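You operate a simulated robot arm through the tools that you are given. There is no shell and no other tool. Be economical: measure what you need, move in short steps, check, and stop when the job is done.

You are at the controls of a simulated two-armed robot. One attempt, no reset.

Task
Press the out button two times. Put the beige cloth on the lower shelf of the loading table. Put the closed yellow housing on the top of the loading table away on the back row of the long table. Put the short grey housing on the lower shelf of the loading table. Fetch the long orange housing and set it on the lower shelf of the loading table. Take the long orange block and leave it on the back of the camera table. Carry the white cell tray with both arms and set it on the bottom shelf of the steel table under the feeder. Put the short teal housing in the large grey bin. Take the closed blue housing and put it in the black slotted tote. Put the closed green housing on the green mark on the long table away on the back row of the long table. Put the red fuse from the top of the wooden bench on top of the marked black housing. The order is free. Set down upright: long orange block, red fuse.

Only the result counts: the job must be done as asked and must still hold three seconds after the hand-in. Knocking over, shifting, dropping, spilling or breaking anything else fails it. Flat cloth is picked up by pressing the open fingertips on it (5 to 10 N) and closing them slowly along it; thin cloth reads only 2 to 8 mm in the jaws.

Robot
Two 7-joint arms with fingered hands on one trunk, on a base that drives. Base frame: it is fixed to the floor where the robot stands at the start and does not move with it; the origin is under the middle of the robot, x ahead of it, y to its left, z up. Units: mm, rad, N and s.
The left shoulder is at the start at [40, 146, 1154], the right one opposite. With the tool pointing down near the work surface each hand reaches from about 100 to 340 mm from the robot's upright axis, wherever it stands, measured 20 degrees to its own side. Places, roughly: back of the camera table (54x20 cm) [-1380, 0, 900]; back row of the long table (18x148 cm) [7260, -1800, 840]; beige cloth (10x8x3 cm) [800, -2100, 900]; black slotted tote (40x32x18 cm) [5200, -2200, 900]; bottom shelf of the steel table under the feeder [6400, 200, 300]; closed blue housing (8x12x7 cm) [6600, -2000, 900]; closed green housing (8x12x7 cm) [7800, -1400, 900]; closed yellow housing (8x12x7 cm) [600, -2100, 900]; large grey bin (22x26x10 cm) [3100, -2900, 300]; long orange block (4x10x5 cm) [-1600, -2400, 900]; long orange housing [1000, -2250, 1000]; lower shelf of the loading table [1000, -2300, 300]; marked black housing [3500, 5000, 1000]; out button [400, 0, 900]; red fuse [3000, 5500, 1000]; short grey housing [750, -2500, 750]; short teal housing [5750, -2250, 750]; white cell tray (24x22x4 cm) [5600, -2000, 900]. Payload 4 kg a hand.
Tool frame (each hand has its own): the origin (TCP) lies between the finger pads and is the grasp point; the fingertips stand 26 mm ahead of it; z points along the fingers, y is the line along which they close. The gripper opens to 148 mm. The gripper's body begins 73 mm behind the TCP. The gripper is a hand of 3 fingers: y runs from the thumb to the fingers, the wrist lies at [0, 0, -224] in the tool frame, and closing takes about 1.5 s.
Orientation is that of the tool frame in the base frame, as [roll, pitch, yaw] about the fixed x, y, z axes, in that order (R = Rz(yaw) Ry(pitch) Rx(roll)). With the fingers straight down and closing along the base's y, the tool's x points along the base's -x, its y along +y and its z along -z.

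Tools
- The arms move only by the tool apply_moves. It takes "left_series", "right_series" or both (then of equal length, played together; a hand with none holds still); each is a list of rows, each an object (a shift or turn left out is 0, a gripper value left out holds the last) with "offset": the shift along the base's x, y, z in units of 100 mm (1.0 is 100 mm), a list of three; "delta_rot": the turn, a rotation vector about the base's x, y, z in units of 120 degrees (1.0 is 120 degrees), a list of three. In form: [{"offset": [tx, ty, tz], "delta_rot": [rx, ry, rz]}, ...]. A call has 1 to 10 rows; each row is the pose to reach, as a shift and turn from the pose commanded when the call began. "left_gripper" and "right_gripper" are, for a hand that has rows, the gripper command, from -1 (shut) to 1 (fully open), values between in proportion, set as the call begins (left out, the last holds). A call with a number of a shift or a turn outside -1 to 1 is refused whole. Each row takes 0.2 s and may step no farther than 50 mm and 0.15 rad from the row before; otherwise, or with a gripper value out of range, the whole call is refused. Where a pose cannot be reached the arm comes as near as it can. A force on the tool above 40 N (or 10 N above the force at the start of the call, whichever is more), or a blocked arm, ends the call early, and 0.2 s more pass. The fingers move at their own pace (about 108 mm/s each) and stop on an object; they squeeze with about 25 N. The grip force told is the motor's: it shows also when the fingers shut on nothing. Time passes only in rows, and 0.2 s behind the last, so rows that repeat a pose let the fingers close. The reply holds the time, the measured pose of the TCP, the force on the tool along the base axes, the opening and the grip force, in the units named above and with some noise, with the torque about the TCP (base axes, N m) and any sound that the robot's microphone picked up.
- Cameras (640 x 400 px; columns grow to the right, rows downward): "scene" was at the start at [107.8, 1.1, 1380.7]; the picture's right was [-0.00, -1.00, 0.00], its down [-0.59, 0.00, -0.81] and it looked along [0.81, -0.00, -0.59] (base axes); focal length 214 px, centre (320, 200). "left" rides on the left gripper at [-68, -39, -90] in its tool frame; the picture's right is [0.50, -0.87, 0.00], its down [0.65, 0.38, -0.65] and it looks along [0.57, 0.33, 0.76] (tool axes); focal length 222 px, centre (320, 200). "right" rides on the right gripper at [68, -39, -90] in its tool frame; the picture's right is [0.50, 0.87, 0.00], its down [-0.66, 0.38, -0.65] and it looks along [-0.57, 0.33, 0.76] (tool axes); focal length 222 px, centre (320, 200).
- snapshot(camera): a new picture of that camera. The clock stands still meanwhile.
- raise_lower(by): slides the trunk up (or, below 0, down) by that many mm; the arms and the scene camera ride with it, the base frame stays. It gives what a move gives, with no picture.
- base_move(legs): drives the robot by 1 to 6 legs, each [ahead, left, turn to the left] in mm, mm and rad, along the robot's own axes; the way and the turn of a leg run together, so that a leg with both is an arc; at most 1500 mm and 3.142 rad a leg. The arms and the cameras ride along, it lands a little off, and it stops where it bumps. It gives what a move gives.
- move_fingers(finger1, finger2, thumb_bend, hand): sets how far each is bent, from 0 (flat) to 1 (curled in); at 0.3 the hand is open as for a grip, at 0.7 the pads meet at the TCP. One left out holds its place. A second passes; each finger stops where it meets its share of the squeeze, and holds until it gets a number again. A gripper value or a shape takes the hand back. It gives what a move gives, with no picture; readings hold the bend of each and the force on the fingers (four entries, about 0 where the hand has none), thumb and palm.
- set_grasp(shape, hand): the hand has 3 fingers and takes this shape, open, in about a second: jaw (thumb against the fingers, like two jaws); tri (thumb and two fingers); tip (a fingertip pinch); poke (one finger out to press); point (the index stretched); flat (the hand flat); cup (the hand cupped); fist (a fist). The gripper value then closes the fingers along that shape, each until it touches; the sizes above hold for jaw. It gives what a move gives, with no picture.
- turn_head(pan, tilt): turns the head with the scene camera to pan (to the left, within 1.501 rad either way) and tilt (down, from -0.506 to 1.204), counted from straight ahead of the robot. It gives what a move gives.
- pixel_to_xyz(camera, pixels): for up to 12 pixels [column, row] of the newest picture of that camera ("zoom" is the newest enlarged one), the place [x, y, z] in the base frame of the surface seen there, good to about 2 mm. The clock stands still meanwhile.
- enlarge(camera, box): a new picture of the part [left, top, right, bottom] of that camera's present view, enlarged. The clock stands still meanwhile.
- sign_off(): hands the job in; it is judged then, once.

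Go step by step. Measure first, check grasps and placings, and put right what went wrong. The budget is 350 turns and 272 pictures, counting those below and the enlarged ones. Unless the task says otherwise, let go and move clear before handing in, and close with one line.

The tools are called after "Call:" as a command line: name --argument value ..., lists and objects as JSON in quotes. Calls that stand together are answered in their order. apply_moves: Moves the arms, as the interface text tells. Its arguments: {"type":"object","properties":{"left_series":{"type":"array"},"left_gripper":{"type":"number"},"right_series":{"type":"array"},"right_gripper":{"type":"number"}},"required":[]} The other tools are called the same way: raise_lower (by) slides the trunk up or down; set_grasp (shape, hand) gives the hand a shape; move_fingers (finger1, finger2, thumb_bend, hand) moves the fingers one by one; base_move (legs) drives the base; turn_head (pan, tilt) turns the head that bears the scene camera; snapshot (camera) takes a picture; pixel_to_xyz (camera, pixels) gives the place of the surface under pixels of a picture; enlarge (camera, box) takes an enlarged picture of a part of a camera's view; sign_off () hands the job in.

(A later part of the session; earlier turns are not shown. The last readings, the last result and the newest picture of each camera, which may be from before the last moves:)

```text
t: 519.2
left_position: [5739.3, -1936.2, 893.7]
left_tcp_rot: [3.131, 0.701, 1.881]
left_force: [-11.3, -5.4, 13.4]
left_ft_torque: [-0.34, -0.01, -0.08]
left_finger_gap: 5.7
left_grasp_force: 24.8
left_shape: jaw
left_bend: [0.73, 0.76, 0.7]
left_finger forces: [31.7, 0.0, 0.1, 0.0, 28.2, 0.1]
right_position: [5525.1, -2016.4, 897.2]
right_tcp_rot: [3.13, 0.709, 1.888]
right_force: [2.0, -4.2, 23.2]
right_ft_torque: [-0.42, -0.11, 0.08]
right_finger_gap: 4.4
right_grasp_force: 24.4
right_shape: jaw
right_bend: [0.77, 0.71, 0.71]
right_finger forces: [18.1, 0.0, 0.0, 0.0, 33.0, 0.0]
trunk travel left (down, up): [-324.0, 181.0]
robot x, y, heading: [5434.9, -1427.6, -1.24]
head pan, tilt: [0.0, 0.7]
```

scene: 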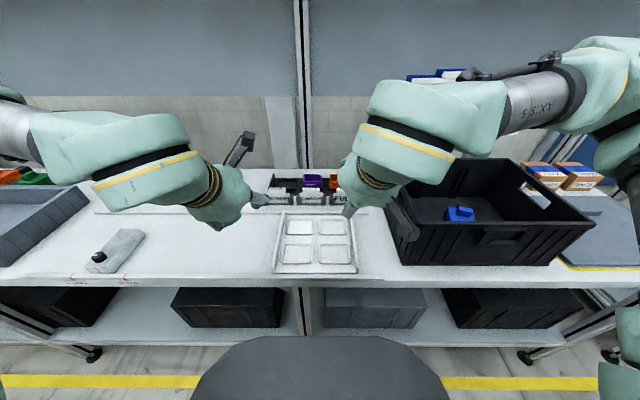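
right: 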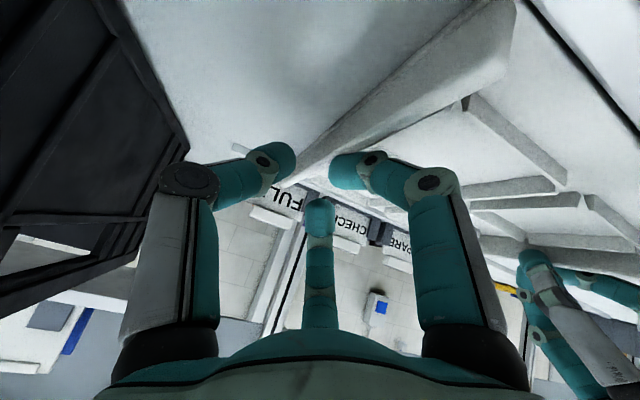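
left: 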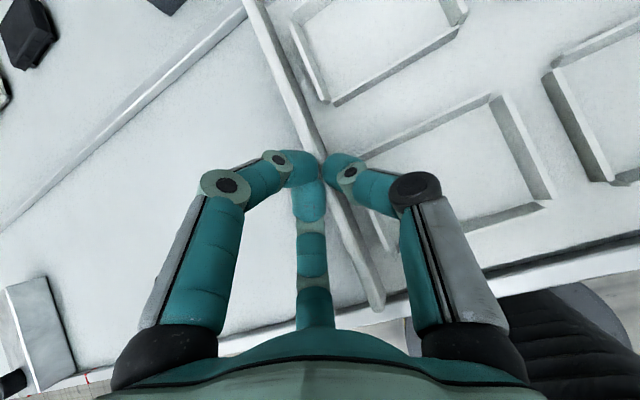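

Both walls are now pinched between a finger and thumb. Test-lift by 15 mm.

Call:
apply_moves --left_series '[{"offset": [0, 0, 0.05]}, {"offset": [0, 0, 0.1]}, {"offset": [0, 0, 0.15]}]' --right_series '[{"offset": [0, 0, 0.05]}, {"offset": [0, 0, 0.1]}, {"offset": [0, 0, 0.15]}]'

Call:
snapshot --camera "right"

Call:
snapshot --camera "scene"

```text
t: 520.0
left_position: [5744.2, -1937.2, 906.5]
left_tcp_rot: [3.128, 0.697, 1.889]
left_force: [-0.2, 0.1, 0.3]
left_ft_torque: [0.01, 0.01, 0.02]
left_finger_gap: 4.8
left_grasp_force: 25.2
left_shape: jaw
left_bend: [0.73, 0.77, 0.7]
left_finger forces: [0.0, 0.1, 0.0, 0.0, 0.0, 0.1]
right_position: [5525.6, -2015.5, 907.8]
right_tcp_rot: [3.137, 0.695, 1.89]
right_force: [0.1, -1.4, 0.0]
right_ft_torque: [0.03, -0.02, 0.01]
right_finger_gap: 3.7
right_grasp_force: 25.1
right_shape: jaw
right_bend: [0.77, 0.71, 0.71]
right_finger forces: [0.0, 0.1, 0.1, 0.0, 0.0, 0.1]
trunk travel left (down, up): [-324.0, 181.0]
robot x, y, heading: [5435.3, -1425.4, -1.245]
head pan, tilt: [0.0, 0.7]
```

```text
80 pictures are left
```

right: 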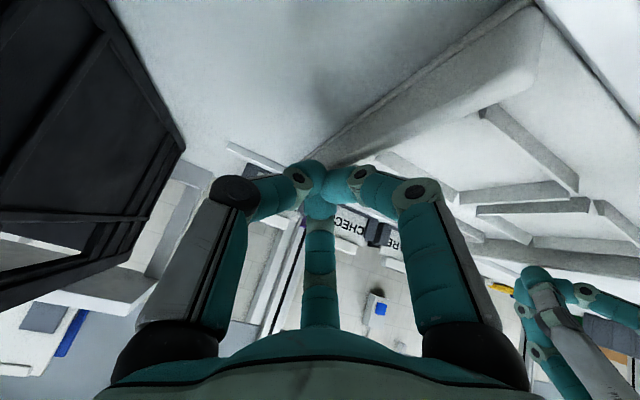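

```text
79 pictures are left
```

scene: 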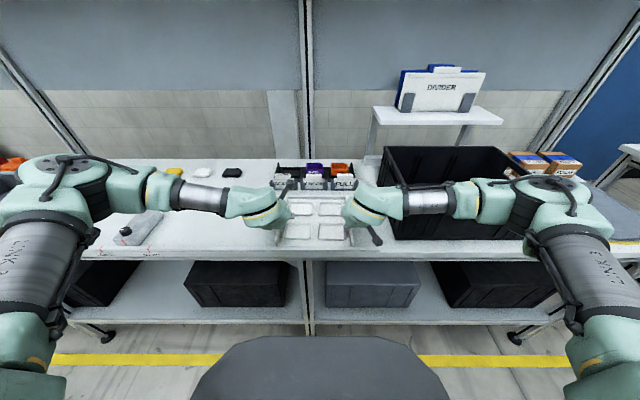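

Both slipped off: the pads meet at the TCP, too high above these low walls. The "tip" shape should make the fingertips meet; I raise a bit, set it on both hands and look at its closed form.

Call:
apply_moves --left_series '[{"offset": [0, 0, 0.3]}, {"offset": [0, 0, 0.6]}]' --right_series '[{"offset": [0, 0, 0.3]}, {"offset": [0, 0, 0.6]}]'

Call:
set_grasp --shape "tip" --hand "left"

Call:
set_grasp --shape "tip" --hand "right"

Call:
apply_moves --left_series '[{"offset": [0, 0, 0]}, {"offset": [0, 0, 0]}, {"offset": [0, 0, 0]}, {"offset": [0, 0, 0]}, {"offset": [0, 0, 0]}, {"offset": [0, 0, 0]}, {"offset": [0, 0, 0]}]' --left_gripper -0.8

Call:
snapshot --camera "left"

```text
t: 520.6
left_position: [5741.9, -1935.6, 966.0]
left_tcp_rot: [3.129, 0.699, 1.885]
left_force: [0.0, 0.1, 0.4]
left_ft_torque: [-0.01, 0.02, 0.01]
left_finger_gap: 4.8
left_grasp_force: 24.7
left_shape: jaw
left_bend: [0.73, 0.77, 0.7]
left_finger forces: [0.0, 0.1, 0.0, 0.1, 0.1, 0.1]
right_position: [5524.2, -2017.0, 969.9]
right_tcp_rot: [3.135, 0.698, 1.892]
right_force: [-1.0, -0.2, 0.1]
right_ft_torque: [-0.02, 0.01, -0.03]
right_finger_gap: 3.3
right_grasp_force: 24.6
right_shape: jaw
right_bend: [0.77, 0.71, 0.71]
right_finger forces: [0.0, 0.0, 0.0, 0.0, 0.0, 0.1]
trunk travel left (down, up): [-324.0, 181.0]
robot x, y, heading: [5434.3, -1433.4, -1.247]
head pan, tilt: [0.0, 0.7]
```

```text
t: 521.5
left_position: [5741.2, -1936.4, 966.7]
left_tcp_rot: [3.129, 0.699, 1.885]
left_force: [0.6, 0.8, -0.3]
left_ft_torque: [-0.01, 0.01, 0.0]
left_finger_gap: 148.0
left_grasp_force: 0.0
left_shape: tip
left_bend: [0.3, 0.3, 0.3]
left_finger forces: [0.0, 0.1, 0.1, 0.0, 0.1, 0.1]
right_position: [5524.7, -2017.9, 969.1]
right_tcp_rot: [3.132, 0.699, 1.89]
right_force: [-0.3, 0.1, 0.4]
right_ft_torque: [0.01, -0.03, -0.01]
right_finger_gap: 3.5
right_grasp_force: 25.0
right_shape: jaw
right_bend: [0.77, 0.71, 0.71]
right_finger forces: [0.0, 0.0, 0.1, 0.0, 0.0, 0.1]
trunk travel left (down, up): [-324.0, 181.0]
robot x, y, heading: [5437.3, -1424.6, -1.238]
head pan, tilt: [0.0, 0.7]
```

```text
t: 522.4
left_position: [5742.0, -1938.2, 964.7]
left_tcp_rot: [3.13, 0.699, 1.885]
left_force: [-0.5, 0.3, 0.2]
left_ft_torque: [-0.02, -0.01, -0.02]
left_finger_gap: 147.7
left_grasp_force: 0.0
left_shape: tip
left_bend: [0.3, 0.3, 0.3]
left_finger forces: [0.0, 0.0, 0.1, 0.1, 0.0, 0.1]
right_position: [5524.1, -2017.6, 968.4]
right_tcp_rot: [3.133, 0.698, 1.888]
right_force: [-0.3, 0.2, -0.1]
right_ft_torque: [-0.02, -0.01, 0.03]
right_finger_gap: 147.8
right_grasp_force: 0.1
right_shape: tip
right_bend: [0.3, 0.3, 0.3]
right_finger forces: [0.1, 0.1, 0.1, 0.1, 0.1, 0.0]
trunk travel left (down, up): [-324.0, 181.0]
robot x, y, heading: [5439.4, -1427.2, -1.243]
head pan, tilt: [0.0, 0.7]
```

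```text
t: 524.0
left_position: [5741.6, -1937.9, 966.2]
left_tcp_rot: [3.129, 0.697, 1.885]
left_force: [0.3, 1.4, -0.2]
left_ft_torque: [-0.01, 0.02, 0.0]
left_finger_gap: 15.0
left_grasp_force: 0.0
left_shape: tip
left_bend: [0.73, 0.73, 0.7]
left_finger forces: [0.0, 0.0, 0.0, 0.1, 0.0, 0.0]
right_position: [5523.8, -2016.8, 968.3]
right_tcp_rot: [3.134, 0.697, 1.89]
right_force: [0.3, -0.1, -0.3]
right_ft_torque: [-0.02, -0.01, 0.02]
right_finger_gap: 148.2
right_grasp_force: 0.0
right_shape: tip
right_bend: [0.3, 0.3, 0.3]
right_finger forces: [0.0, 0.0, 0.1, 0.0, 0.0, 0.0]
trunk travel left (down, up): [-324.0, 181.0]
robot x, y, heading: [5434.8, -1426.2, -1.239]
head pan, tilt: [0.0, 0.7]
```

```text
78 pictures are left
```

left: 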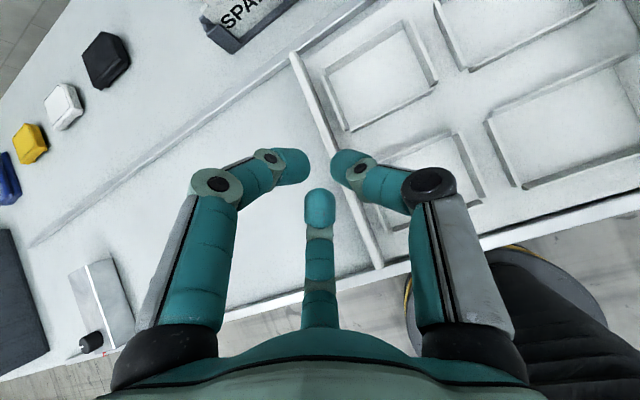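

The bent fingertips actually meet at TCP level, so I must go lower: TCP about wall mid-height. I re-measure both walls now.

Call:
snapshot --camera "right"

Call:
pixel_to_xyz --camera "left" --pixels '[[313, 100], [345, 185], [362, 232], [332, 152], [376, 265]]'

Call:
enlarge --camera "scene" --box '[240, 170, 400, 270]'

```text
77 pictures are left
```

right: 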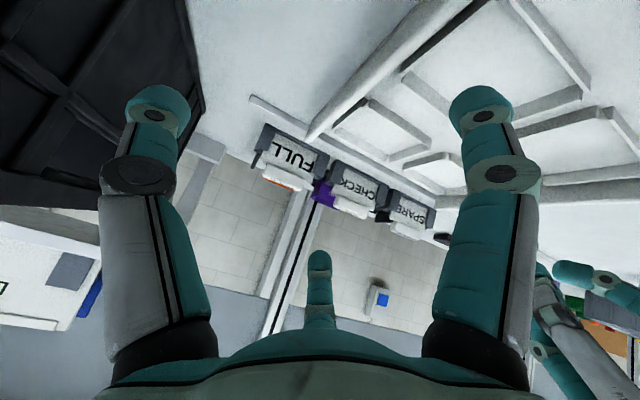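

```text
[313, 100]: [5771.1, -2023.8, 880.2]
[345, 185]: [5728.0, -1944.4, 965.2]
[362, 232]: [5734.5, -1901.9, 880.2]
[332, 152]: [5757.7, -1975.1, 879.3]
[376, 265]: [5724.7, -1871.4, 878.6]
```

```text
4.00 times, centred on (320, 220) of scene
```

zoom: 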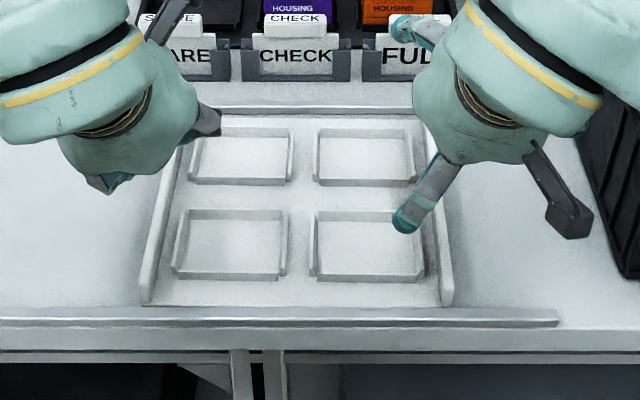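

Call:
pixel_to_xyz --camera "zoom" --pixels '[[447, 270], [437, 215], [444, 255], [150, 270], [165, 215], [147, 290]]'

Call:
pixel_to_xyz --camera "right" --pixels '[[320, 125], [350, 98], [400, 55], [440, 25]]'

```text
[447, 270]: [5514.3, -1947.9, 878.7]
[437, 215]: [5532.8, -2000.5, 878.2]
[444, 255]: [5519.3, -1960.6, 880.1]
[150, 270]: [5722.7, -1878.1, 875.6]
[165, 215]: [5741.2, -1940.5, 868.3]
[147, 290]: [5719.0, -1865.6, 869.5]
```

```text
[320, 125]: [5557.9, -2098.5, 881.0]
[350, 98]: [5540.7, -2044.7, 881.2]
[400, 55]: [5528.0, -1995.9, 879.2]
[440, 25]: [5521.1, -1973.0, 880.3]
```

Walls are now at U≈4786 and 4561.5. I set 44 mm openings, centre both hands exactly, and descend to z≈890.

Call:
apply_moves --left_series '[{"offset": [0.02, -0.04, 0]}, {"offset": [0.02, -0.04, 0]}, {"offset": [0.02, -0.04, 0]}, {"offset": [0.02, -0.04, 0]}, {"offset": [0.02, -0.04, -0.4]}, {"offset": [0.02, -0.04, -0.7]}, {"offset": [0.02, -0.04, -0.76]}]' --right_series '[{"offset": [0.08, 0.01, 0]}, {"offset": [0.08, 0.01, 0]}, {"offset": [0.08, 0.01, 0]}, {"offset": [0.08, 0.01, 0]}, {"offset": [0.08, 0.01, -0.4]}, {"offset": [0.08, 0.01, -0.7]}, {"offset": [0.08, 0.01, -0.78]}]' --left_gripper -0.4 --right_gripper -0.4

Call:
apply_moves --left_series '[{"offset": [0, 0, -0.02]}, {"offset": [0, 0, -0.04]}, {"offset": [0, 0, -0.06]}]' --right_series '[{"offset": [0, 0, -0.02]}, {"offset": [0, 0, -0.04]}, {"offset": [0, 0, -0.06]}]'

```text
t: 525.6
left_position: [5742.9, -1939.2, 891.2]
left_tcp_rot: [3.129, 0.702, 1.885]
left_force: [0.1, 0.2, 0.3]
left_ft_torque: [0.0, 0.0, -0.02]
left_finger_gap: 44.2
left_grasp_force: 0.1
left_shape: tip
left_bend: [0.76, 0.76, 0.7]
left_finger forces: [0.1, 0.0, 0.0, 0.0, 0.0, 0.1]
right_position: [5533.0, -2015.3, 895.9]
right_tcp_rot: [3.131, 0.706, 1.889]
right_force: [-0.5, 3.4, 13.9]
right_ft_torque: [0.45, -0.14, 0.06]
right_finger_gap: 43.7
right_grasp_force: 0.1
right_shape: tip
right_bend: [0.79, 0.77, 0.7]
right_finger forces: [13.9, 0.0, 0.1, 0.0, 0.1, 0.0]
trunk travel left (down, up): [-324.0, 181.0]
robot x, y, heading: [5436.0, -1427.1, -1.241]
head pan, tilt: [0.0, 0.7]
```

```text
t: 526.4
left_position: [5741.9, -1939.7, 888.9]
left_tcp_rot: [3.134, 0.707, 1.884]
left_force: [-1.9, 1.7, 14.4]
left_ft_torque: [-0.25, 0.37, -0.01]
left_finger_gap: 45.2
left_grasp_force: 0.1
left_shape: tip
left_bend: [0.76, 0.77, 0.7]
left_finger forces: [0.0, 0.9, 0.0, 0.1, 14.2, 0.0]
right_position: [5532.5, -2012.8, 889.4]
right_tcp_rot: [3.133, 0.705, 1.891]
right_force: [0.8, 4.3, 21.3]
right_ft_torque: [0.49, -0.32, 0.05]
right_finger_gap: 42.0
right_grasp_force: 0.0
right_shape: tip
right_bend: [0.81, 0.77, 0.7]
right_finger forces: [20.3, 0.0, 0.0, 0.1, 0.1, 0.2]
trunk travel left (down, up): [-324.0, 181.0]
robot x, y, heading: [5436.6, -1428.0, -1.243]
head pan, tilt: [0.0, 0.7]
```

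The tilted digits hit the cell ridges. New plan: less tilt (20°), nearly closed tips (16 mm gap) lowered exactly around each wall; left hand at the wall's middle, right hand near its front end. I lift and re-orient.

Call:
apply_moves --left_series '[{"offset": [0, 0, 0.4]}, {"offset": [0, 0, 0.75], "delta_rot": [0.05, 0.018, 0]}, {"offset": [0.05, -0.14, 0.75], "delta_rot": [0.105, 0.037, 0]}, {"offset": [0.09, -0.28, 0.75], "delta_rot": [0.1578, 0.055, 0]}]' --right_series '[{"offset": [0, 0, 0.4]}, {"offset": [0, 0, 0.75], "delta_rot": [0.05, 0.018, 0]}, {"offset": [-0.08, 0.22, 0.75], "delta_rot": [0.105, 0.037, 0]}, {"offset": [-0.145, 0.43, 0.75], "delta_rot": [0.1578, 0.055, 0]}]' --left_gripper -0.76 --right_gripper -0.76

Call:
apply_moves --left_series '[{"offset": [0, 0, -0.3]}, {"offset": [0, 0, -0.55]}, {"offset": [0, 0, -0.55]}]' --right_series '[{"offset": [0, 0, -0.3]}, {"offset": [0, 0, -0.55]}, {"offset": [0, 0, -0.55]}]'

Call:
snapshot --camera "left"

Call:
snapshot --camera "right"

```text
t: 527.4
left_position: [5752.5, -1971.4, 959.2]
left_tcp_rot: [3.138, 0.345, 1.886]
left_force: [-0.3, 0.0, 0.9]
left_ft_torque: [0.01, 0.01, -0.01]
left_finger_gap: 6.0
left_grasp_force: 25.2
left_shape: tip
left_bend: [0.7, 0.7, 0.72]
left_finger forces: [0.0, 0.1, 0.1, 0.0, 0.0, 0.0]
right_position: [5517.4, -1975.1, 960.9]
right_tcp_rot: [3.14, 0.345, 1.894]
right_force: [0.5, -0.3, -0.6]
right_ft_torque: [0.03, 0.03, 0.04]
right_finger_gap: 18.0
right_grasp_force: 0.1
right_shape: tip
right_bend: [0.74, 0.74, 0.7]
right_finger forces: [0.0, 0.0, 0.0, 0.0, 0.0, 0.0]
trunk travel left (down, up): [-324.0, 181.0]
robot x, y, heading: [5437.6, -1427.4, -1.242]
head pan, tilt: [0.0, 0.7]
```

```text
t: 528.2
left_position: [5751.9, -1967.6, 904.8]
left_tcp_rot: [3.138, 0.356, 1.888]
left_force: [-0.2, 0.4, 14.2]
left_ft_torque: [-0.13, 0.04, 0.0]
left_finger_gap: 6.2
left_grasp_force: 24.8
left_shape: tip
left_bend: [0.7, 0.7, 0.72]
left_finger forces: [0.0, 0.0, 0.1, 0.1, 0.0, 0.0]
right_position: [5518.2, -1970.8, 907.8]
right_tcp_rot: [3.138, 0.348, 1.893]
right_force: [-0.6, 1.0, 0.6]
right_ft_torque: [-0.02, -0.04, -0.02]
right_finger_gap: 17.8
right_grasp_force: 0.1
right_shape: tip
right_bend: [0.74, 0.74, 0.7]
right_finger forces: [0.1, 0.1, 0.0, 0.0, 0.0, 0.0]
trunk travel left (down, up): [-324.0, 181.0]
robot x, y, heading: [5434.5, -1428.3, -1.243]
head pan, tilt: [0.0, 0.7]
```

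```text
75 pictures are left
```

left: 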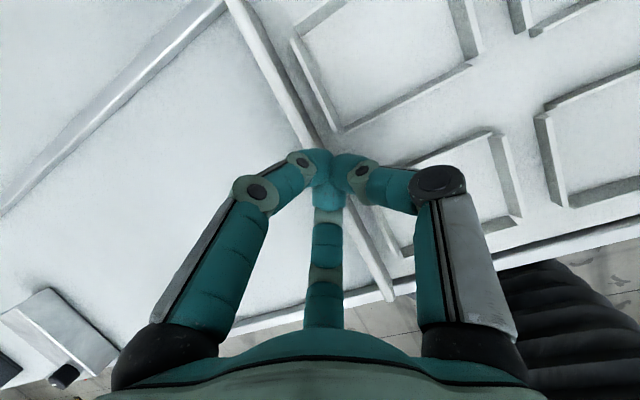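

```text
74 pictures are left
```

right: 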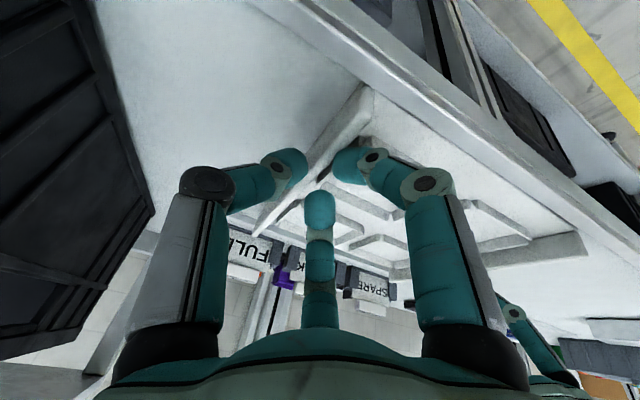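

The closed tips reach ~25 mm below the TCP and now rest on the left wall. I lift, reopen, and measure the ridge heights inside the tray.

Call:
apply_moves --left_series '[{"offset": [0, 0, 0.2]}, {"offset": [0, 0, 0.3]}, {"offset": [0, 0, 0.3]}]' --right_series '[{"offset": [0, 0, 0.1]}, {"offset": [0, 0, 0.2]}, {"offset": [0, 0, 0.2]}]' --left_gripper -0.6 --right_gripper -0.6

Call:
enlarge --camera "scene" --box '[260, 190, 380, 260]'

```text
t: 529.0
left_position: [5753.1, -1970.4, 933.4]
left_tcp_rot: [3.137, 0.348, 1.889]
left_force: [-0.1, 0.2, 0.0]
left_ft_torque: [0.01, 0.01, 0.0]
left_finger_gap: 29.3
left_grasp_force: 0.0
left_shape: tip
left_bend: [0.75, 0.75, 0.7]
left_finger forces: [0.0, 0.1, 0.0, 0.0, 0.0, 0.1]
right_position: [5519.7, -1974.0, 924.2]
right_tcp_rot: [3.139, 0.347, 1.894]
right_force: [-0.7, -0.2, 0.2]
right_ft_torque: [0.02, -0.01, -0.04]
right_finger_gap: 29.5
right_grasp_force: 0.1
right_shape: tip
right_bend: [0.75, 0.75, 0.7]
right_finger forces: [0.1, 0.0, 0.1, 0.1, 0.0, 0.0]
trunk travel left (down, up): [-324.0, 181.0]
robot x, y, heading: [5432.3, -1426.5, -1.241]
head pan, tilt: [0.0, 0.7]
```

```text
5.33 times, centred on (320, 225) of scene
```

zoom: 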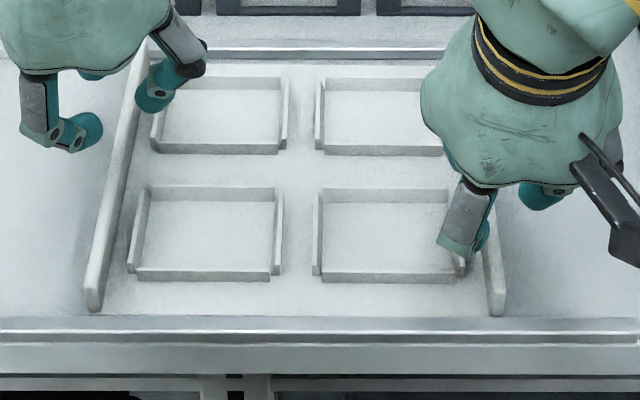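

Call:
pixel_to_xyz --camera "zoom" --pixels '[[205, 270], [138, 230], [280, 230], [205, 150], [117, 230], [97, 290], [125, 170], [120, 280], [497, 300], [205, 310], [490, 260], [160, 100]]'

```text
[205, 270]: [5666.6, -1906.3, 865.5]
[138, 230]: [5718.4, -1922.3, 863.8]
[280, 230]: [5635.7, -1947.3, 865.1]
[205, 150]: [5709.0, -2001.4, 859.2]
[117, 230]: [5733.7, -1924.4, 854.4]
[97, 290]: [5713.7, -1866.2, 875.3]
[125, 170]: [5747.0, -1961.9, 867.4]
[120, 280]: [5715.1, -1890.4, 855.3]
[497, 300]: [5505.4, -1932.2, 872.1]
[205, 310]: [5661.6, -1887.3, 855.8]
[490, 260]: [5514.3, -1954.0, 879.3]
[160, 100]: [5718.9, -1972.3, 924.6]
```

Ridges are z 865, but there is a 30 mm gap between cells at V≈3750 and a free strip at the front. I place the left there, the right at the front strip, and descend with 40 mm openings.

Call:
apply_moves --left_series '[{"offset": [0.01, 0.06, 0]}, {"offset": [0.01, 0.06, -0.15]}, {"offset": [0.01, 0.06, -0.3]}]' --right_series '[{"offset": [-0.03, 0.1, 0]}, {"offset": [-0.05, 0.21, 0]}, {"offset": [-0.05, 0.21, -0.2]}]' --left_gripper -0.45 --right_gripper -0.45

Call:
apply_moves --left_series '[{"offset": [0, 0, -0.08]}, {"offset": [0, 0, -0.14]}, {"offset": [0, 0, -0.19]}]' --right_series '[{"offset": [0, 0, -0.08]}, {"offset": [0, 0, -0.14]}, {"offset": [0, 0, -0.19]}]'

Call:
snapshot --camera "left"

Call:
snapshot --camera "right"

```text
t: 529.8
left_position: [5752.8, -1966.5, 904.8]
left_tcp_rot: [3.135, 0.347, 1.887]
left_force: [-0.3, 0.5, 0.3]
left_ft_torque: [0.02, 0.02, -0.03]
left_finger_gap: 40.1
left_grasp_force: 0.1
left_shape: tip
left_bend: [0.76, 0.76, 0.7]
left_finger forces: [0.0, 0.0, 0.0, 0.0, 0.0, 0.0]
right_position: [5514.3, -1952.7, 903.5]
right_tcp_rot: [3.14, 0.346, 1.894]
right_force: [-0.2, -1.0, 0.8]
right_ft_torque: [0.02, 0.02, 0.0]
right_finger_gap: 40.5
right_grasp_force: 0.1
right_shape: tip
right_bend: [0.76, 0.76, 0.7]
right_finger forces: [0.0, 0.0, 0.0, 0.0, 0.1, 0.0]
trunk travel left (down, up): [-324.0, 181.0]
robot x, y, heading: [5431.5, -1429.5, -1.242]
head pan, tilt: [0.0, 0.7]
```

```text
t: 530.6
left_position: [5753.8, -1962.5, 885.9]
left_tcp_rot: [3.138, 0.349, 1.889]
left_force: [0.8, 0.2, -0.4]
left_ft_torque: [-0.01, 0.0, -0.03]
left_finger_gap: 40.2
left_grasp_force: 0.1
left_shape: tip
left_bend: [0.76, 0.76, 0.7]
left_finger forces: [0.0, 0.0, 0.0, 0.0, 0.0, 0.0]
right_position: [5514.7, -1951.1, 886.5]
right_tcp_rot: [3.138, 0.351, 1.894]
right_force: [0.6, -0.5, 8.1]
right_ft_torque: [0.13, -0.06, -0.02]
right_finger_gap: 39.7
right_grasp_force: 0.0
right_shape: tip
right_bend: [0.78, 0.76, 0.7]
right_finger forces: [7.5, 0.1, 0.1, 0.0, 0.1, 0.0]
trunk travel left (down, up): [-324.0, 181.0]
robot x, y, heading: [5430.9, -1430.9, -1.243]
head pan, tilt: [0.0, 0.7]
```

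```text
72 pictures are left
```

left: 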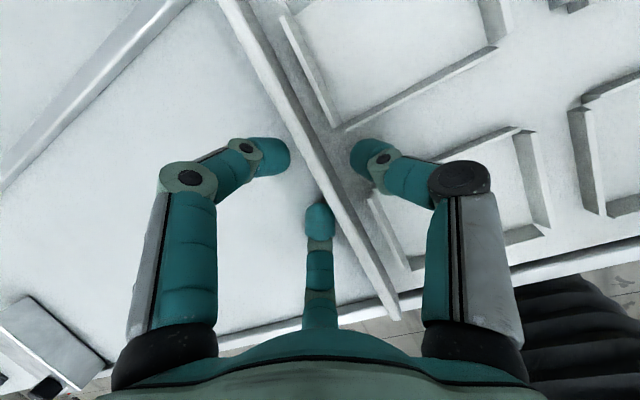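

```text
71 pictures are left
```

right: 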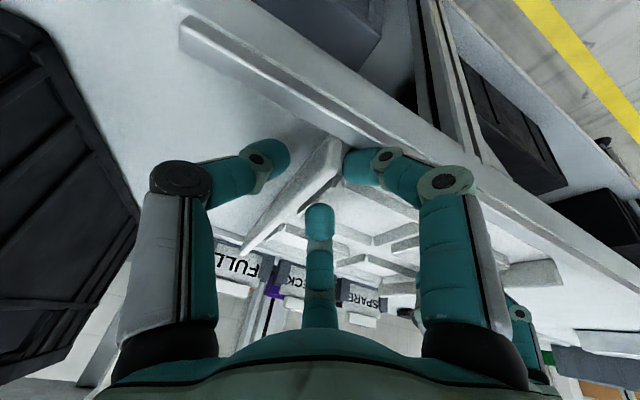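

Both walls are neatly straddled. I nudge the right 8 mm forward off the guide rod, lower the left 4 mm, then close both together.

Call:
apply_moves --left_series '[{"offset": [0, 0, -0.02]}, {"offset": [0, 0, -0.04]}, {"offset": [0, 0, -0.04]}]' --right_series '[{"offset": [0, 0, 0.03]}, {"offset": [0.026, -0.076, 0.03]}, {"offset": [0.026, -0.076, -0.02]}]'

Call:
apply_moves --left_series '[{"offset": [0, 0, 0]}, {"offset": [0, 0, 0]}, {"offset": [0, 0, 0]}, {"offset": [0, 0, 0]}]' --right_series '[{"offset": [0, 0, 0]}, {"offset": [0, 0, 0]}, {"offset": [0, 0, 0]}, {"offset": [0, 0, 0]}]' --left_gripper -1 --right_gripper -1

```text
t: 531.4
left_position: [5753.2, -1963.3, 883.0]
left_tcp_rot: [3.139, 0.351, 1.89]
left_force: [1.5, 0.7, 3.9]
left_ft_torque: [0.04, -0.05, -0.01]
left_finger_gap: 40.2
left_grasp_force: 0.0
left_shape: tip
left_bend: [0.76, 0.77, 0.7]
left_finger forces: [0.1, 2.4, 0.0, 0.0, 1.1, 0.1]
right_position: [5518.3, -1957.2, 884.7]
right_tcp_rot: [3.138, 0.35, 1.894]
right_force: [-1.1, 2.7, 8.4]
right_ft_torque: [0.15, 0.01, -0.03]
right_finger_gap: 40.5
right_grasp_force: 0.0
right_shape: tip
right_bend: [0.79, 0.76, 0.7]
right_finger forces: [9.4, 0.1, 0.0, 0.1, 0.1, 0.1]
trunk travel left (down, up): [-324.0, 181.0]
robot x, y, heading: [5433.6, -1429.2, -1.243]
head pan, tilt: [0.0, 0.7]
```

```text
t: 532.4
left_position: [5753.1, -1964.6, 883.4]
left_tcp_rot: [3.138, 0.35, 1.891]
left_force: [10.3, -0.8, 1.9]
left_ft_torque: [-0.02, -0.19, 0.01]
left_finger_gap: 13.6
left_grasp_force: 25.3
left_shape: tip
left_bend: [0.7, 0.76, 0.72]
left_finger forces: [28.4, 0.0, 0.0, 0.1, 17.4, 0.0]
right_position: [5515.8, -1959.3, 882.0]
right_tcp_rot: [3.14, 0.351, 1.891]
right_force: [-12.0, -2.1, 9.3]
right_ft_torque: [-0.11, 0.31, -0.11]
right_finger_gap: 13.2
right_grasp_force: 25.5
right_shape: tip
right_bend: [0.78, 0.77, 0.69]
right_finger forces: [21.0, 16.1, 0.0, 0.0, 30.9, 0.0]
trunk travel left (down, up): [-324.0, 181.0]
robot x, y, heading: [5432.3, -1427.8, -1.242]
head pan, tilt: [0.0, 0.7]
```

Solid: gap 13 mm, loads 28/17 N left and 21/16/31 N right. Test-lift together by 20 mm.

Call:
apply_moves --left_series '[{"offset": [0, 0, 0.04]}, {"offset": [0, 0, 0.08]}, {"offset": [0, 0, 0.14]}, {"offset": [0, 0, 0.2]}]' --right_series '[{"offset": [0, 0, 0.04]}, {"offset": [0, 0, 0.08]}, {"offset": [0, 0, 0.14]}, {"offset": [0, 0, 0.2]}]'

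Call:
enlarge --camera "scene" --box '[240, 170, 400, 270]'

```text
t: 533.4
left_position: [5753.3, -1964.5, 902.6]
left_tcp_rot: [3.138, 0.348, 1.89]
left_force: [12.1, 0.2, -2.2]
left_ft_torque: [0.07, -0.26, 0.01]
left_finger_gap: 12.9
left_grasp_force: 25.0
left_shape: tip
left_bend: [0.7, 0.76, 0.72]
left_finger forces: [28.9, 0.0, 0.0, 0.1, 15.4, 0.1]
right_position: [5518.1, -1958.8, 903.1]
right_tcp_rot: [3.14, 0.346, 1.894]
right_force: [-11.8, 0.0, -1.1]
right_ft_torque: [0.02, 0.25, -0.12]
right_finger_gap: 12.4
right_grasp_force: 24.8
right_shape: tip
right_bend: [0.78, 0.77, 0.7]
right_finger forces: [0.0, 0.0, 0.0, 0.0, 29.0, 0.0]
trunk travel left (down, up): [-324.0, 181.0]
robot x, y, heading: [5433.7, -1431.7, -1.245]
head pan, tilt: [0.0, 0.7]
```

```text
4.00 times, centred on (320, 220) of scene
```

zoom: 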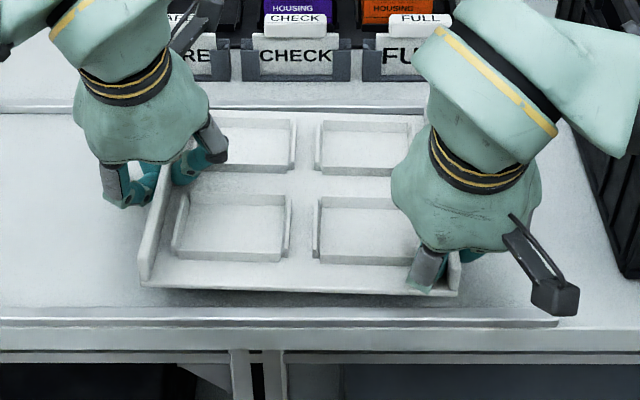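

The tray is lifted, held by squeeze plus pinch, and light (~0.3 kg). I tighten by 1.5 mm per side and raise it further.

Call:
apply_moves --left_series '[{"offset": [-0.014, -0.005, 0]}, {"offset": [-0.014, -0.005, 0.2]}, {"offset": [-0.014, -0.005, 0.4]}, {"offset": [-0.014, -0.005, 0.6]}, {"offset": [-0.014, -0.005, 0.8]}]' --right_series '[{"offset": [0.014, 0.005, 0]}, {"offset": [0.014, 0.005, 0.2]}, {"offset": [0.014, 0.005, 0.4]}, {"offset": [0.014, 0.005, 0.6]}, {"offset": [0.014, 0.005, 0.8]}]'

Call:
snapshot --camera "scene"

```text
t: 534.6
left_position: [5752.6, -1966.1, 981.9]
left_tcp_rot: [3.136, 0.349, 1.889]
left_force: [16.2, 0.7, -1.4]
left_ft_torque: [0.1, -0.34, 0.04]
left_finger_gap: 12.2
left_grasp_force: 25.1
left_shape: tip
left_bend: [0.7, 0.76, 0.71]
left_finger forces: [30.8, 0.0, 0.0, 0.0, 13.9, 0.0]
right_position: [5516.1, -1958.0, 985.2]
right_tcp_rot: [3.139, 0.347, 1.896]
right_force: [-16.4, 0.0, -1.6]
right_ft_torque: [0.03, 0.34, -0.16]
right_finger_gap: 11.4
right_grasp_force: 25.1
right_shape: tip
right_bend: [0.78, 0.77, 0.7]
right_finger forces: [0.0, 0.0, 0.0, 0.0, 31.3, 0.0]
trunk travel left (down, up): [-324.0, 181.0]
robot x, y, heading: [5434.1, -1430.2, -1.241]
head pan, tilt: [0.0, 0.7]
```

```text
69 pictures are left
```

scene: 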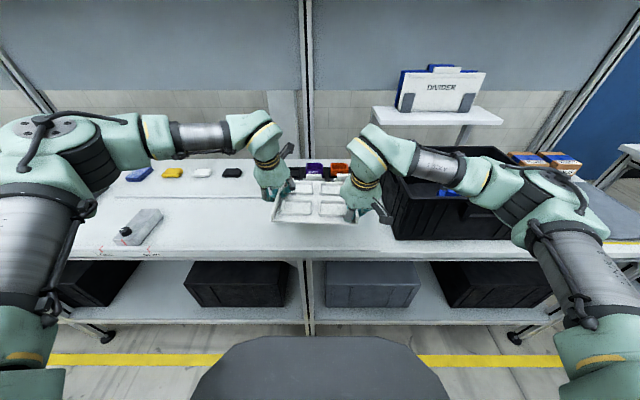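

The tray hangs level. I draw it in 120 mm and up 40 mm, then back off to mid-aisle and travel to the steel table.

Call:
apply_moves --left_series '[{"offset": [-0.1, 0.28, 0.1]}, {"offset": [-0.2, 0.56, 0.2]}, {"offset": [-0.3, 0.84, 0.3]}, {"offset": [-0.35, 0.98, 0.4]}]' --right_series '[{"offset": [-0.1, 0.28, 0.1]}, {"offset": [-0.2, 0.56, 0.2]}, {"offset": [-0.3, 0.84, 0.3]}, {"offset": [-0.35, 0.98, 0.4]}]'

Call:
base_move --legs '[[-190, 0, 0], [0, 800, 0]]'

Call:
snapshot --camera "scene"

```text
t: 535.6
left_position: [5716.4, -1863.4, 1022.3]
left_tcp_rot: [3.136, 0.349, 1.892]
left_force: [19.8, 0.4, -1.7]
left_ft_torque: [0.09, -0.43, 0.07]
left_finger_gap: 11.7
left_grasp_force: 25.0
left_shape: tip
left_bend: [0.7, 0.76, 0.71]
left_finger forces: [32.9, 0.0, 0.0, 0.0, 12.4, 0.0]
right_position: [5482.9, -1858.6, 1024.7]
right_tcp_rot: [3.14, 0.347, 1.894]
right_force: [-19.5, 0.0, -1.4]
right_ft_torque: [0.01, 0.44, -0.16]
right_finger_gap: 11.3
right_grasp_force: 24.5
right_shape: tip
right_bend: [0.78, 0.77, 0.7]
right_finger forces: [0.0, 0.0, 0.0, 0.0, 33.3, 0.0]
trunk travel left (down, up): [-324.0, 181.0]
robot x, y, heading: [5433.8, -1428.3, -1.243]
head pan, tilt: [0.0, 0.7]
```

```text
t: 541.0
left_position: [6410.3, -1429.7, 1021.4]
left_tcp_rot: [3.137, 0.349, 1.886]
left_force: [20.8, -0.4, -1.2]
left_ft_torque: [0.12, -0.4, 0.07]
left_finger_gap: 11.5
left_grasp_force: 25.0
left_shape: tip
left_bend: [0.7, 0.76, 0.71]
left_finger forces: [33.1, 0.0, 0.0, 0.1, 12.1, 0.0]
right_position: [6178.4, -1423.4, 1023.1]
right_tcp_rot: [3.14, 0.346, 1.888]
right_force: [-20.9, -0.4, -1.7]
right_ft_torque: [0.05, 0.45, -0.16]
right_finger_gap: 11.3
right_grasp_force: 24.6
right_shape: tip
right_bend: [0.78, 0.77, 0.7]
right_finger forces: [0.1, 0.1, 0.0, 0.0, 33.8, 0.0]
trunk travel left (down, up): [-324.0, 181.0]
robot x, y, heading: [6130.1, -993.7, -1.246]
head pan, tilt: [0.0, 0.7]
```

```text
68 pictures are left
```

scene: 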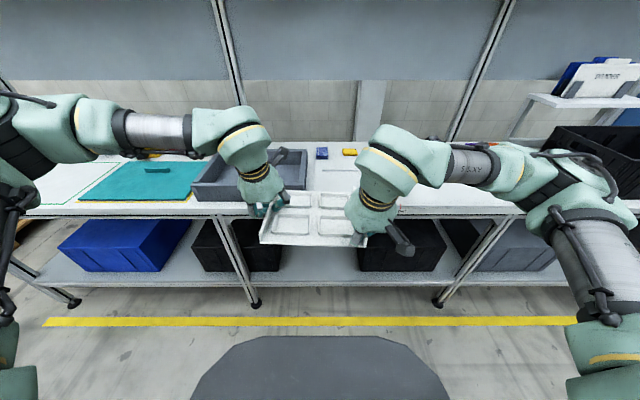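

Stable. Continue the strafe and turn around to face the steel table.

Call:
base_move --legs '[[0, 790, 0], [0, 0, 1.6], [0, 0, 1.552]]'

Call:
turn_head --pan 0 --tilt 0.7

Call:
snapshot --camera "scene"

```text
t: 552.9
left_position: [6556.6, -311.9, 1021.5]
left_tcp_rot: [3.137, 0.349, -1.195]
left_force: [-17.5, -1.5, -1.4]
left_ft_torque: [-0.08, 0.39, 0.05]
left_finger_gap: 11.6
left_grasp_force: 24.5
left_shape: tip
left_bend: [0.7, 0.76, 0.71]
left_finger forces: [33.6, 0.1, 0.1, 0.1, 13.5, 0.1]
right_position: [6789.7, -303.7, 1024.0]
right_tcp_rot: [-3.141, 0.346, -1.191]
right_force: [18.3, 1.7, -1.1]
right_ft_torque: [-0.05, -0.36, -0.18]
right_finger_gap: 10.9
right_grasp_force: 25.2
right_shape: tip
right_bend: [0.78, 0.77, 0.7]
right_finger forces: [0.0, 0.0, 0.0, 0.1, 31.9, 0.1]
trunk travel left (down, up): [-324.0, 181.0]
robot x, y, heading: [6864.8, -732.4, 1.963]
head pan, tilt: [0.0, 0.7]
```

```text
t: 553.5
left_position: [6556.9, -311.6, 1022.7]
left_tcp_rot: [3.136, 0.347, -1.191]
left_force: [-10.6, -0.7, -3.2]
left_ft_torque: [-0.1, 0.28, 0.04]
left_finger_gap: 12.0
left_grasp_force: 25.3
left_shape: tip
left_bend: [0.7, 0.76, 0.71]
left_finger forces: [31.1, 0.0, 0.0, 0.0, 16.2, 0.0]
right_position: [6790.0, -303.8, 1022.2]
right_tcp_rot: [3.141, 0.345, -1.192]
right_force: [10.6, 0.2, -1.8]
right_ft_torque: [-0.01, -0.2, -0.11]
right_finger_gap: 10.7
right_grasp_force: 25.5
right_shape: tip
right_bend: [0.78, 0.77, 0.7]
right_finger forces: [0.1, 0.1, 0.1, 0.0, 28.2, 0.0]
trunk travel left (down, up): [-324.0, 181.0]
robot x, y, heading: [6866.3, -733.9, 1.961]
head pan, tilt: [0.0, 0.7]
```

```text
67 pictures are left
```

scene: 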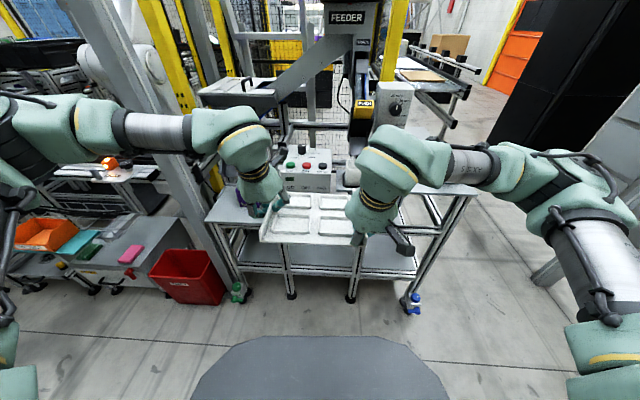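

The squeeze relaxed to ~10 N, so I re-tighten 2 mm per side, square up the heading and lower the trunk.

Call:
apply_moves --left_series '[{"offset": [0.01, 0.003, 0]}, {"offset": [0.019, 0.007, 0]}]' --right_series '[{"offset": [-0.01, -0.003, 0]}, {"offset": [-0.019, -0.007, 0]}]'

Call:
base_move --legs '[[0, 0, -0.055]]'

Call:
raise_lower --by -320

Call:
snapshot --camera "scene"

```text
t: 554.1
left_position: [6556.5, -310.1, 1022.9]
left_tcp_rot: [3.136, 0.349, -1.191]
left_force: [-21.9, -0.5, -2.0]
left_ft_torque: [-0.12, 0.48, 0.03]
left_finger_gap: 10.9
left_grasp_force: 25.0
left_shape: tip
left_bend: [0.7, 0.76, 0.71]
left_finger forces: [35.3, 0.0, 0.1, 0.1, 12.2, 0.0]
right_position: [6790.5, -305.5, 1024.0]
right_tcp_rot: [-3.139, 0.341, -1.19]
right_force: [21.5, 2.5, -0.7]
right_ft_torque: [0.04, -0.47, -0.25]
right_finger_gap: 11.0
right_grasp_force: 25.0
right_shape: tip
right_bend: [0.78, 0.77, 0.7]
right_finger forces: [0.0, 0.0, 0.0, 0.0, 33.9, 0.0]
trunk travel left (down, up): [-324.0, 181.0]
robot x, y, heading: [6867.5, -731.9, 1.954]
head pan, tilt: [0.0, 0.7]
```

```text
t: 554.9
left_position: [6581.6, -294.8, 1022.0]
left_tcp_rot: [3.138, 0.345, -1.249]
left_force: [-22.2, 0.2, -1.1]
left_ft_torque: [-0.1, 0.46, 0.1]
left_finger_gap: 11.0
left_grasp_force: 24.3
left_shape: tip
left_bend: [0.7, 0.76, 0.71]
left_finger forces: [36.1, 0.0, 0.0, 0.0, 11.4, 0.1]
right_position: [6813.4, -300.5, 1023.7]
right_tcp_rot: [-3.139, 0.343, -1.248]
right_force: [23.6, 0.4, -0.4]
right_ft_torque: [-0.03, -0.47, -0.25]
right_finger_gap: 11.1
right_grasp_force: 25.3
right_shape: tip
right_bend: [0.78, 0.77, 0.7]
right_finger forces: [0.0, 0.0, 0.1, 0.0, 34.6, 0.1]
trunk travel left (down, up): [-324.0, 181.0]
robot x, y, heading: [6864.4, -733.0, 1.91]
head pan, tilt: [0.0, 0.7]
```

```text
t: 558.1
left_position: [6581.8, -294.4, 703.3]
left_tcp_rot: [3.137, 0.348, -1.248]
left_force: [-20.7, -0.2, -1.8]
left_ft_torque: [-0.11, 0.44, 0.07]
left_finger_gap: 10.8
left_grasp_force: 25.5
left_shape: tip
left_bend: [0.7, 0.76, 0.71]
left_finger forces: [35.8, 0.0, 0.0, 0.0, 12.4, 0.1]
right_position: [6813.7, -301.4, 706.4]
right_tcp_rot: [-3.139, 0.343, -1.25]
right_force: [21.0, 0.6, -1.5]
right_ft_torque: [-0.05, -0.41, -0.22]
right_finger_gap: 10.9
right_grasp_force: 24.7
right_shape: tip
right_bend: [0.78, 0.77, 0.7]
right_finger forces: [0.0, 0.0, 0.1, 0.0, 33.4, 0.1]
trunk travel left (down, up): [-4.0, 501.0]
robot x, y, heading: [6862.4, -736.3, 1.904]
head pan, tilt: [0.0, 0.7]
```

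```text
66 pictures are left
```

scene: 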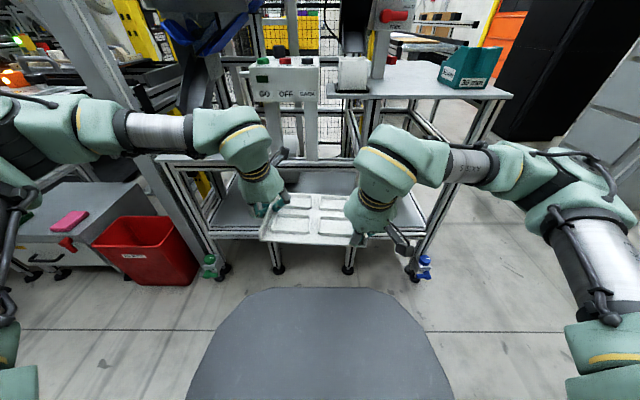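

Good. Lower both arms together to z≈400.

Call:
apply_moves --left_series '[{"offset": [0, 0, -0.25]}, {"offset": [0, 0, -0.5]}, {"offset": [0, 0, -0.75]}, {"offset": [0, 0, -1.0]}]' --right_series '[{"offset": [0, 0, -0.25]}, {"offset": [0, 0, -0.5]}, {"offset": [0, 0, -0.75]}, {"offset": [0, 0, -1.0]}]'

Call:
apply_moves --left_series '[{"offset": [0, 0, -0.25]}, {"offset": [0, 0, -0.5]}, {"offset": [0, 0, -0.75]}, {"offset": [0, 0, -1.0]}]' --right_series '[{"offset": [0, 0, -0.25]}, {"offset": [0, 0, -0.5]}, {"offset": [0, 0, -0.75]}, {"offset": [0, 0, -1.0]}]'

Call:
apply_moves --left_series '[{"offset": [0, 0, -0.25]}, {"offset": [0, 0, -0.5]}, {"offset": [0, 0, -0.75]}, {"offset": [0, 0, -1.0]}]' --right_series '[{"offset": [0, 0, -0.25]}, {"offset": [0, 0, -0.5]}, {"offset": [0, 0, -0.75]}, {"offset": [0, 0, -1.0]}]'

Call:
snapshot --camera "scene"

```text
t: 559.1
left_position: [6579.8, -294.5, 603.4]
left_tcp_rot: [3.136, 0.346, -1.248]
left_force: [-18.7, -0.7, -1.9]
left_ft_torque: [-0.09, 0.41, 0.06]
left_finger_gap: 10.8
left_grasp_force: 24.8
left_shape: tip
left_bend: [0.7, 0.76, 0.71]
left_finger forces: [34.8, 0.1, 0.0, 0.1, 13.7, 0.0]
right_position: [6811.6, -299.9, 606.0]
right_tcp_rot: [-3.139, 0.342, -1.251]
right_force: [18.4, -0.4, -1.3]
right_ft_torque: [-0.04, -0.34, -0.16]
right_finger_gap: 10.9
right_grasp_force: 24.9
right_shape: tip
right_bend: [0.78, 0.77, 0.7]
right_finger forces: [0.1, 0.0, 0.0, 0.0, 31.9, 0.0]
trunk travel left (down, up): [-4.0, 501.0]
robot x, y, heading: [6865.2, -732.6, 1.901]
head pan, tilt: [0.0, 0.7]
```

```text
t: 560.1
left_position: [6581.4, -294.0, 502.1]
left_tcp_rot: [3.136, 0.35, -1.247]
left_force: [-16.9, -1.2, -2.4]
left_ft_torque: [-0.07, 0.39, 0.04]
left_finger_gap: 10.8
left_grasp_force: 24.4
left_shape: tip
left_bend: [0.7, 0.76, 0.71]
left_finger forces: [34.3, 0.1, 0.0, 0.1, 14.5, 0.1]
right_position: [6813.5, -301.8, 504.0]
right_tcp_rot: [-3.137, 0.341, -1.252]
right_force: [16.6, -0.4, -0.9]
right_ft_torque: [-0.06, -0.34, -0.2]
right_finger_gap: 11.0
right_grasp_force: 25.3
right_shape: tip
right_bend: [0.78, 0.77, 0.7]
right_finger forces: [0.1, 0.1, 0.1, 0.1, 30.8, 0.1]
trunk travel left (down, up): [-4.0, 501.0]
robot x, y, heading: [6866.1, -731.4, 1.897]
head pan, tilt: [0.0, 0.7]
```

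```text
t: 561.1
left_position: [6580.5, -296.7, 400.9]
left_tcp_rot: [3.135, 0.346, -1.247]
left_force: [-16.5, 0.1, -2.2]
left_ft_torque: [-0.1, 0.38, 0.06]
left_finger_gap: 11.0
left_grasp_force: 24.9
left_shape: tip
left_bend: [0.7, 0.76, 0.71]
left_finger forces: [35.3, 0.0, 0.0, 0.0, 14.1, 0.0]
right_position: [6812.7, -299.6, 404.2]
right_tcp_rot: [-3.137, 0.341, -1.251]
right_force: [18.6, -0.1, -1.3]
right_ft_torque: [-0.04, -0.36, -0.13]
right_finger_gap: 10.8
right_grasp_force: 24.9
right_shape: tip
right_bend: [0.78, 0.77, 0.7]
right_finger forces: [0.0, 0.0, 0.0, 0.0, 31.2, 0.0]
trunk travel left (down, up): [-4.0, 501.0]
robot x, y, heading: [6862.6, -731.4, 1.901]
head pan, tilt: [0.0, 0.7]
```

```text
65 pictures are left
```

scene: 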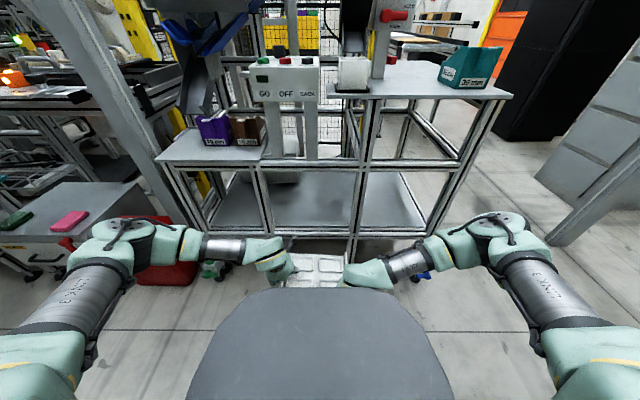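

The bay between the legs (265,200)/(360,210) is straight ahead. I measure the tray's edges and leg inner faces for lateral alignment.

Call:
enlarge --camera "scene" --box '[200, 150, 460, 300]'

```text
2.46 times, centred on (330, 225) of scene
```

zoom: 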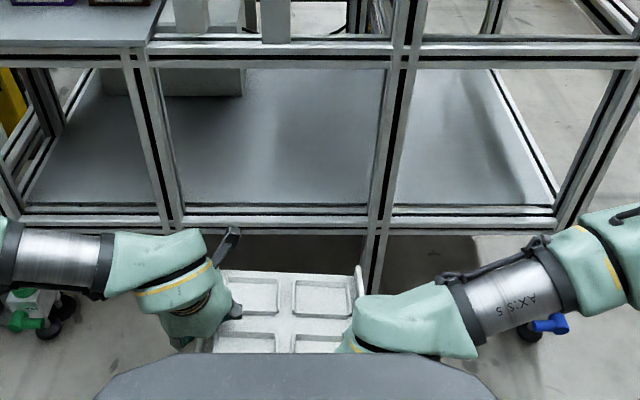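

Call:
pixel_to_xyz --camera "zoom" --pixels '[[178, 195], [183, 212], [372, 195], [368, 215], [128, 100], [152, 100], [398, 100], [360, 268], [230, 272], [290, 272], [280, 60], [280, 180]]'

Call:
pixel_to_xyz --camera "zoom" --pixels '[[170, 150], [380, 150], [200, 90], [280, 217], [280, 207], [220, 80], [175, 160], [375, 160]]'

```text
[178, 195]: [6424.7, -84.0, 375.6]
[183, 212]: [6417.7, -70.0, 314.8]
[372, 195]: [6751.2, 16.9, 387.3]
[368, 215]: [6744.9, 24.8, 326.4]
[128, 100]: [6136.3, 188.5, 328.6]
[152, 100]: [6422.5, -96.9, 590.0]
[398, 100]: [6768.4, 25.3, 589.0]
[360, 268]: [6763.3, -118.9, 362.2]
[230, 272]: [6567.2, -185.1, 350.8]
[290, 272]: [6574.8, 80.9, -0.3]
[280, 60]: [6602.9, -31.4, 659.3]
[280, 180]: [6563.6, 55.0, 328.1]
```

```text
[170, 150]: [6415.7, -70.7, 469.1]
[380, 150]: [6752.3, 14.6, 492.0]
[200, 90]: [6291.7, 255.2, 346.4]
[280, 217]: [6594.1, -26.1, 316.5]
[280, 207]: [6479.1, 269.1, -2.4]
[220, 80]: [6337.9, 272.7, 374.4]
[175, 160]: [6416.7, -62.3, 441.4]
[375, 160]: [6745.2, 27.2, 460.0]
```

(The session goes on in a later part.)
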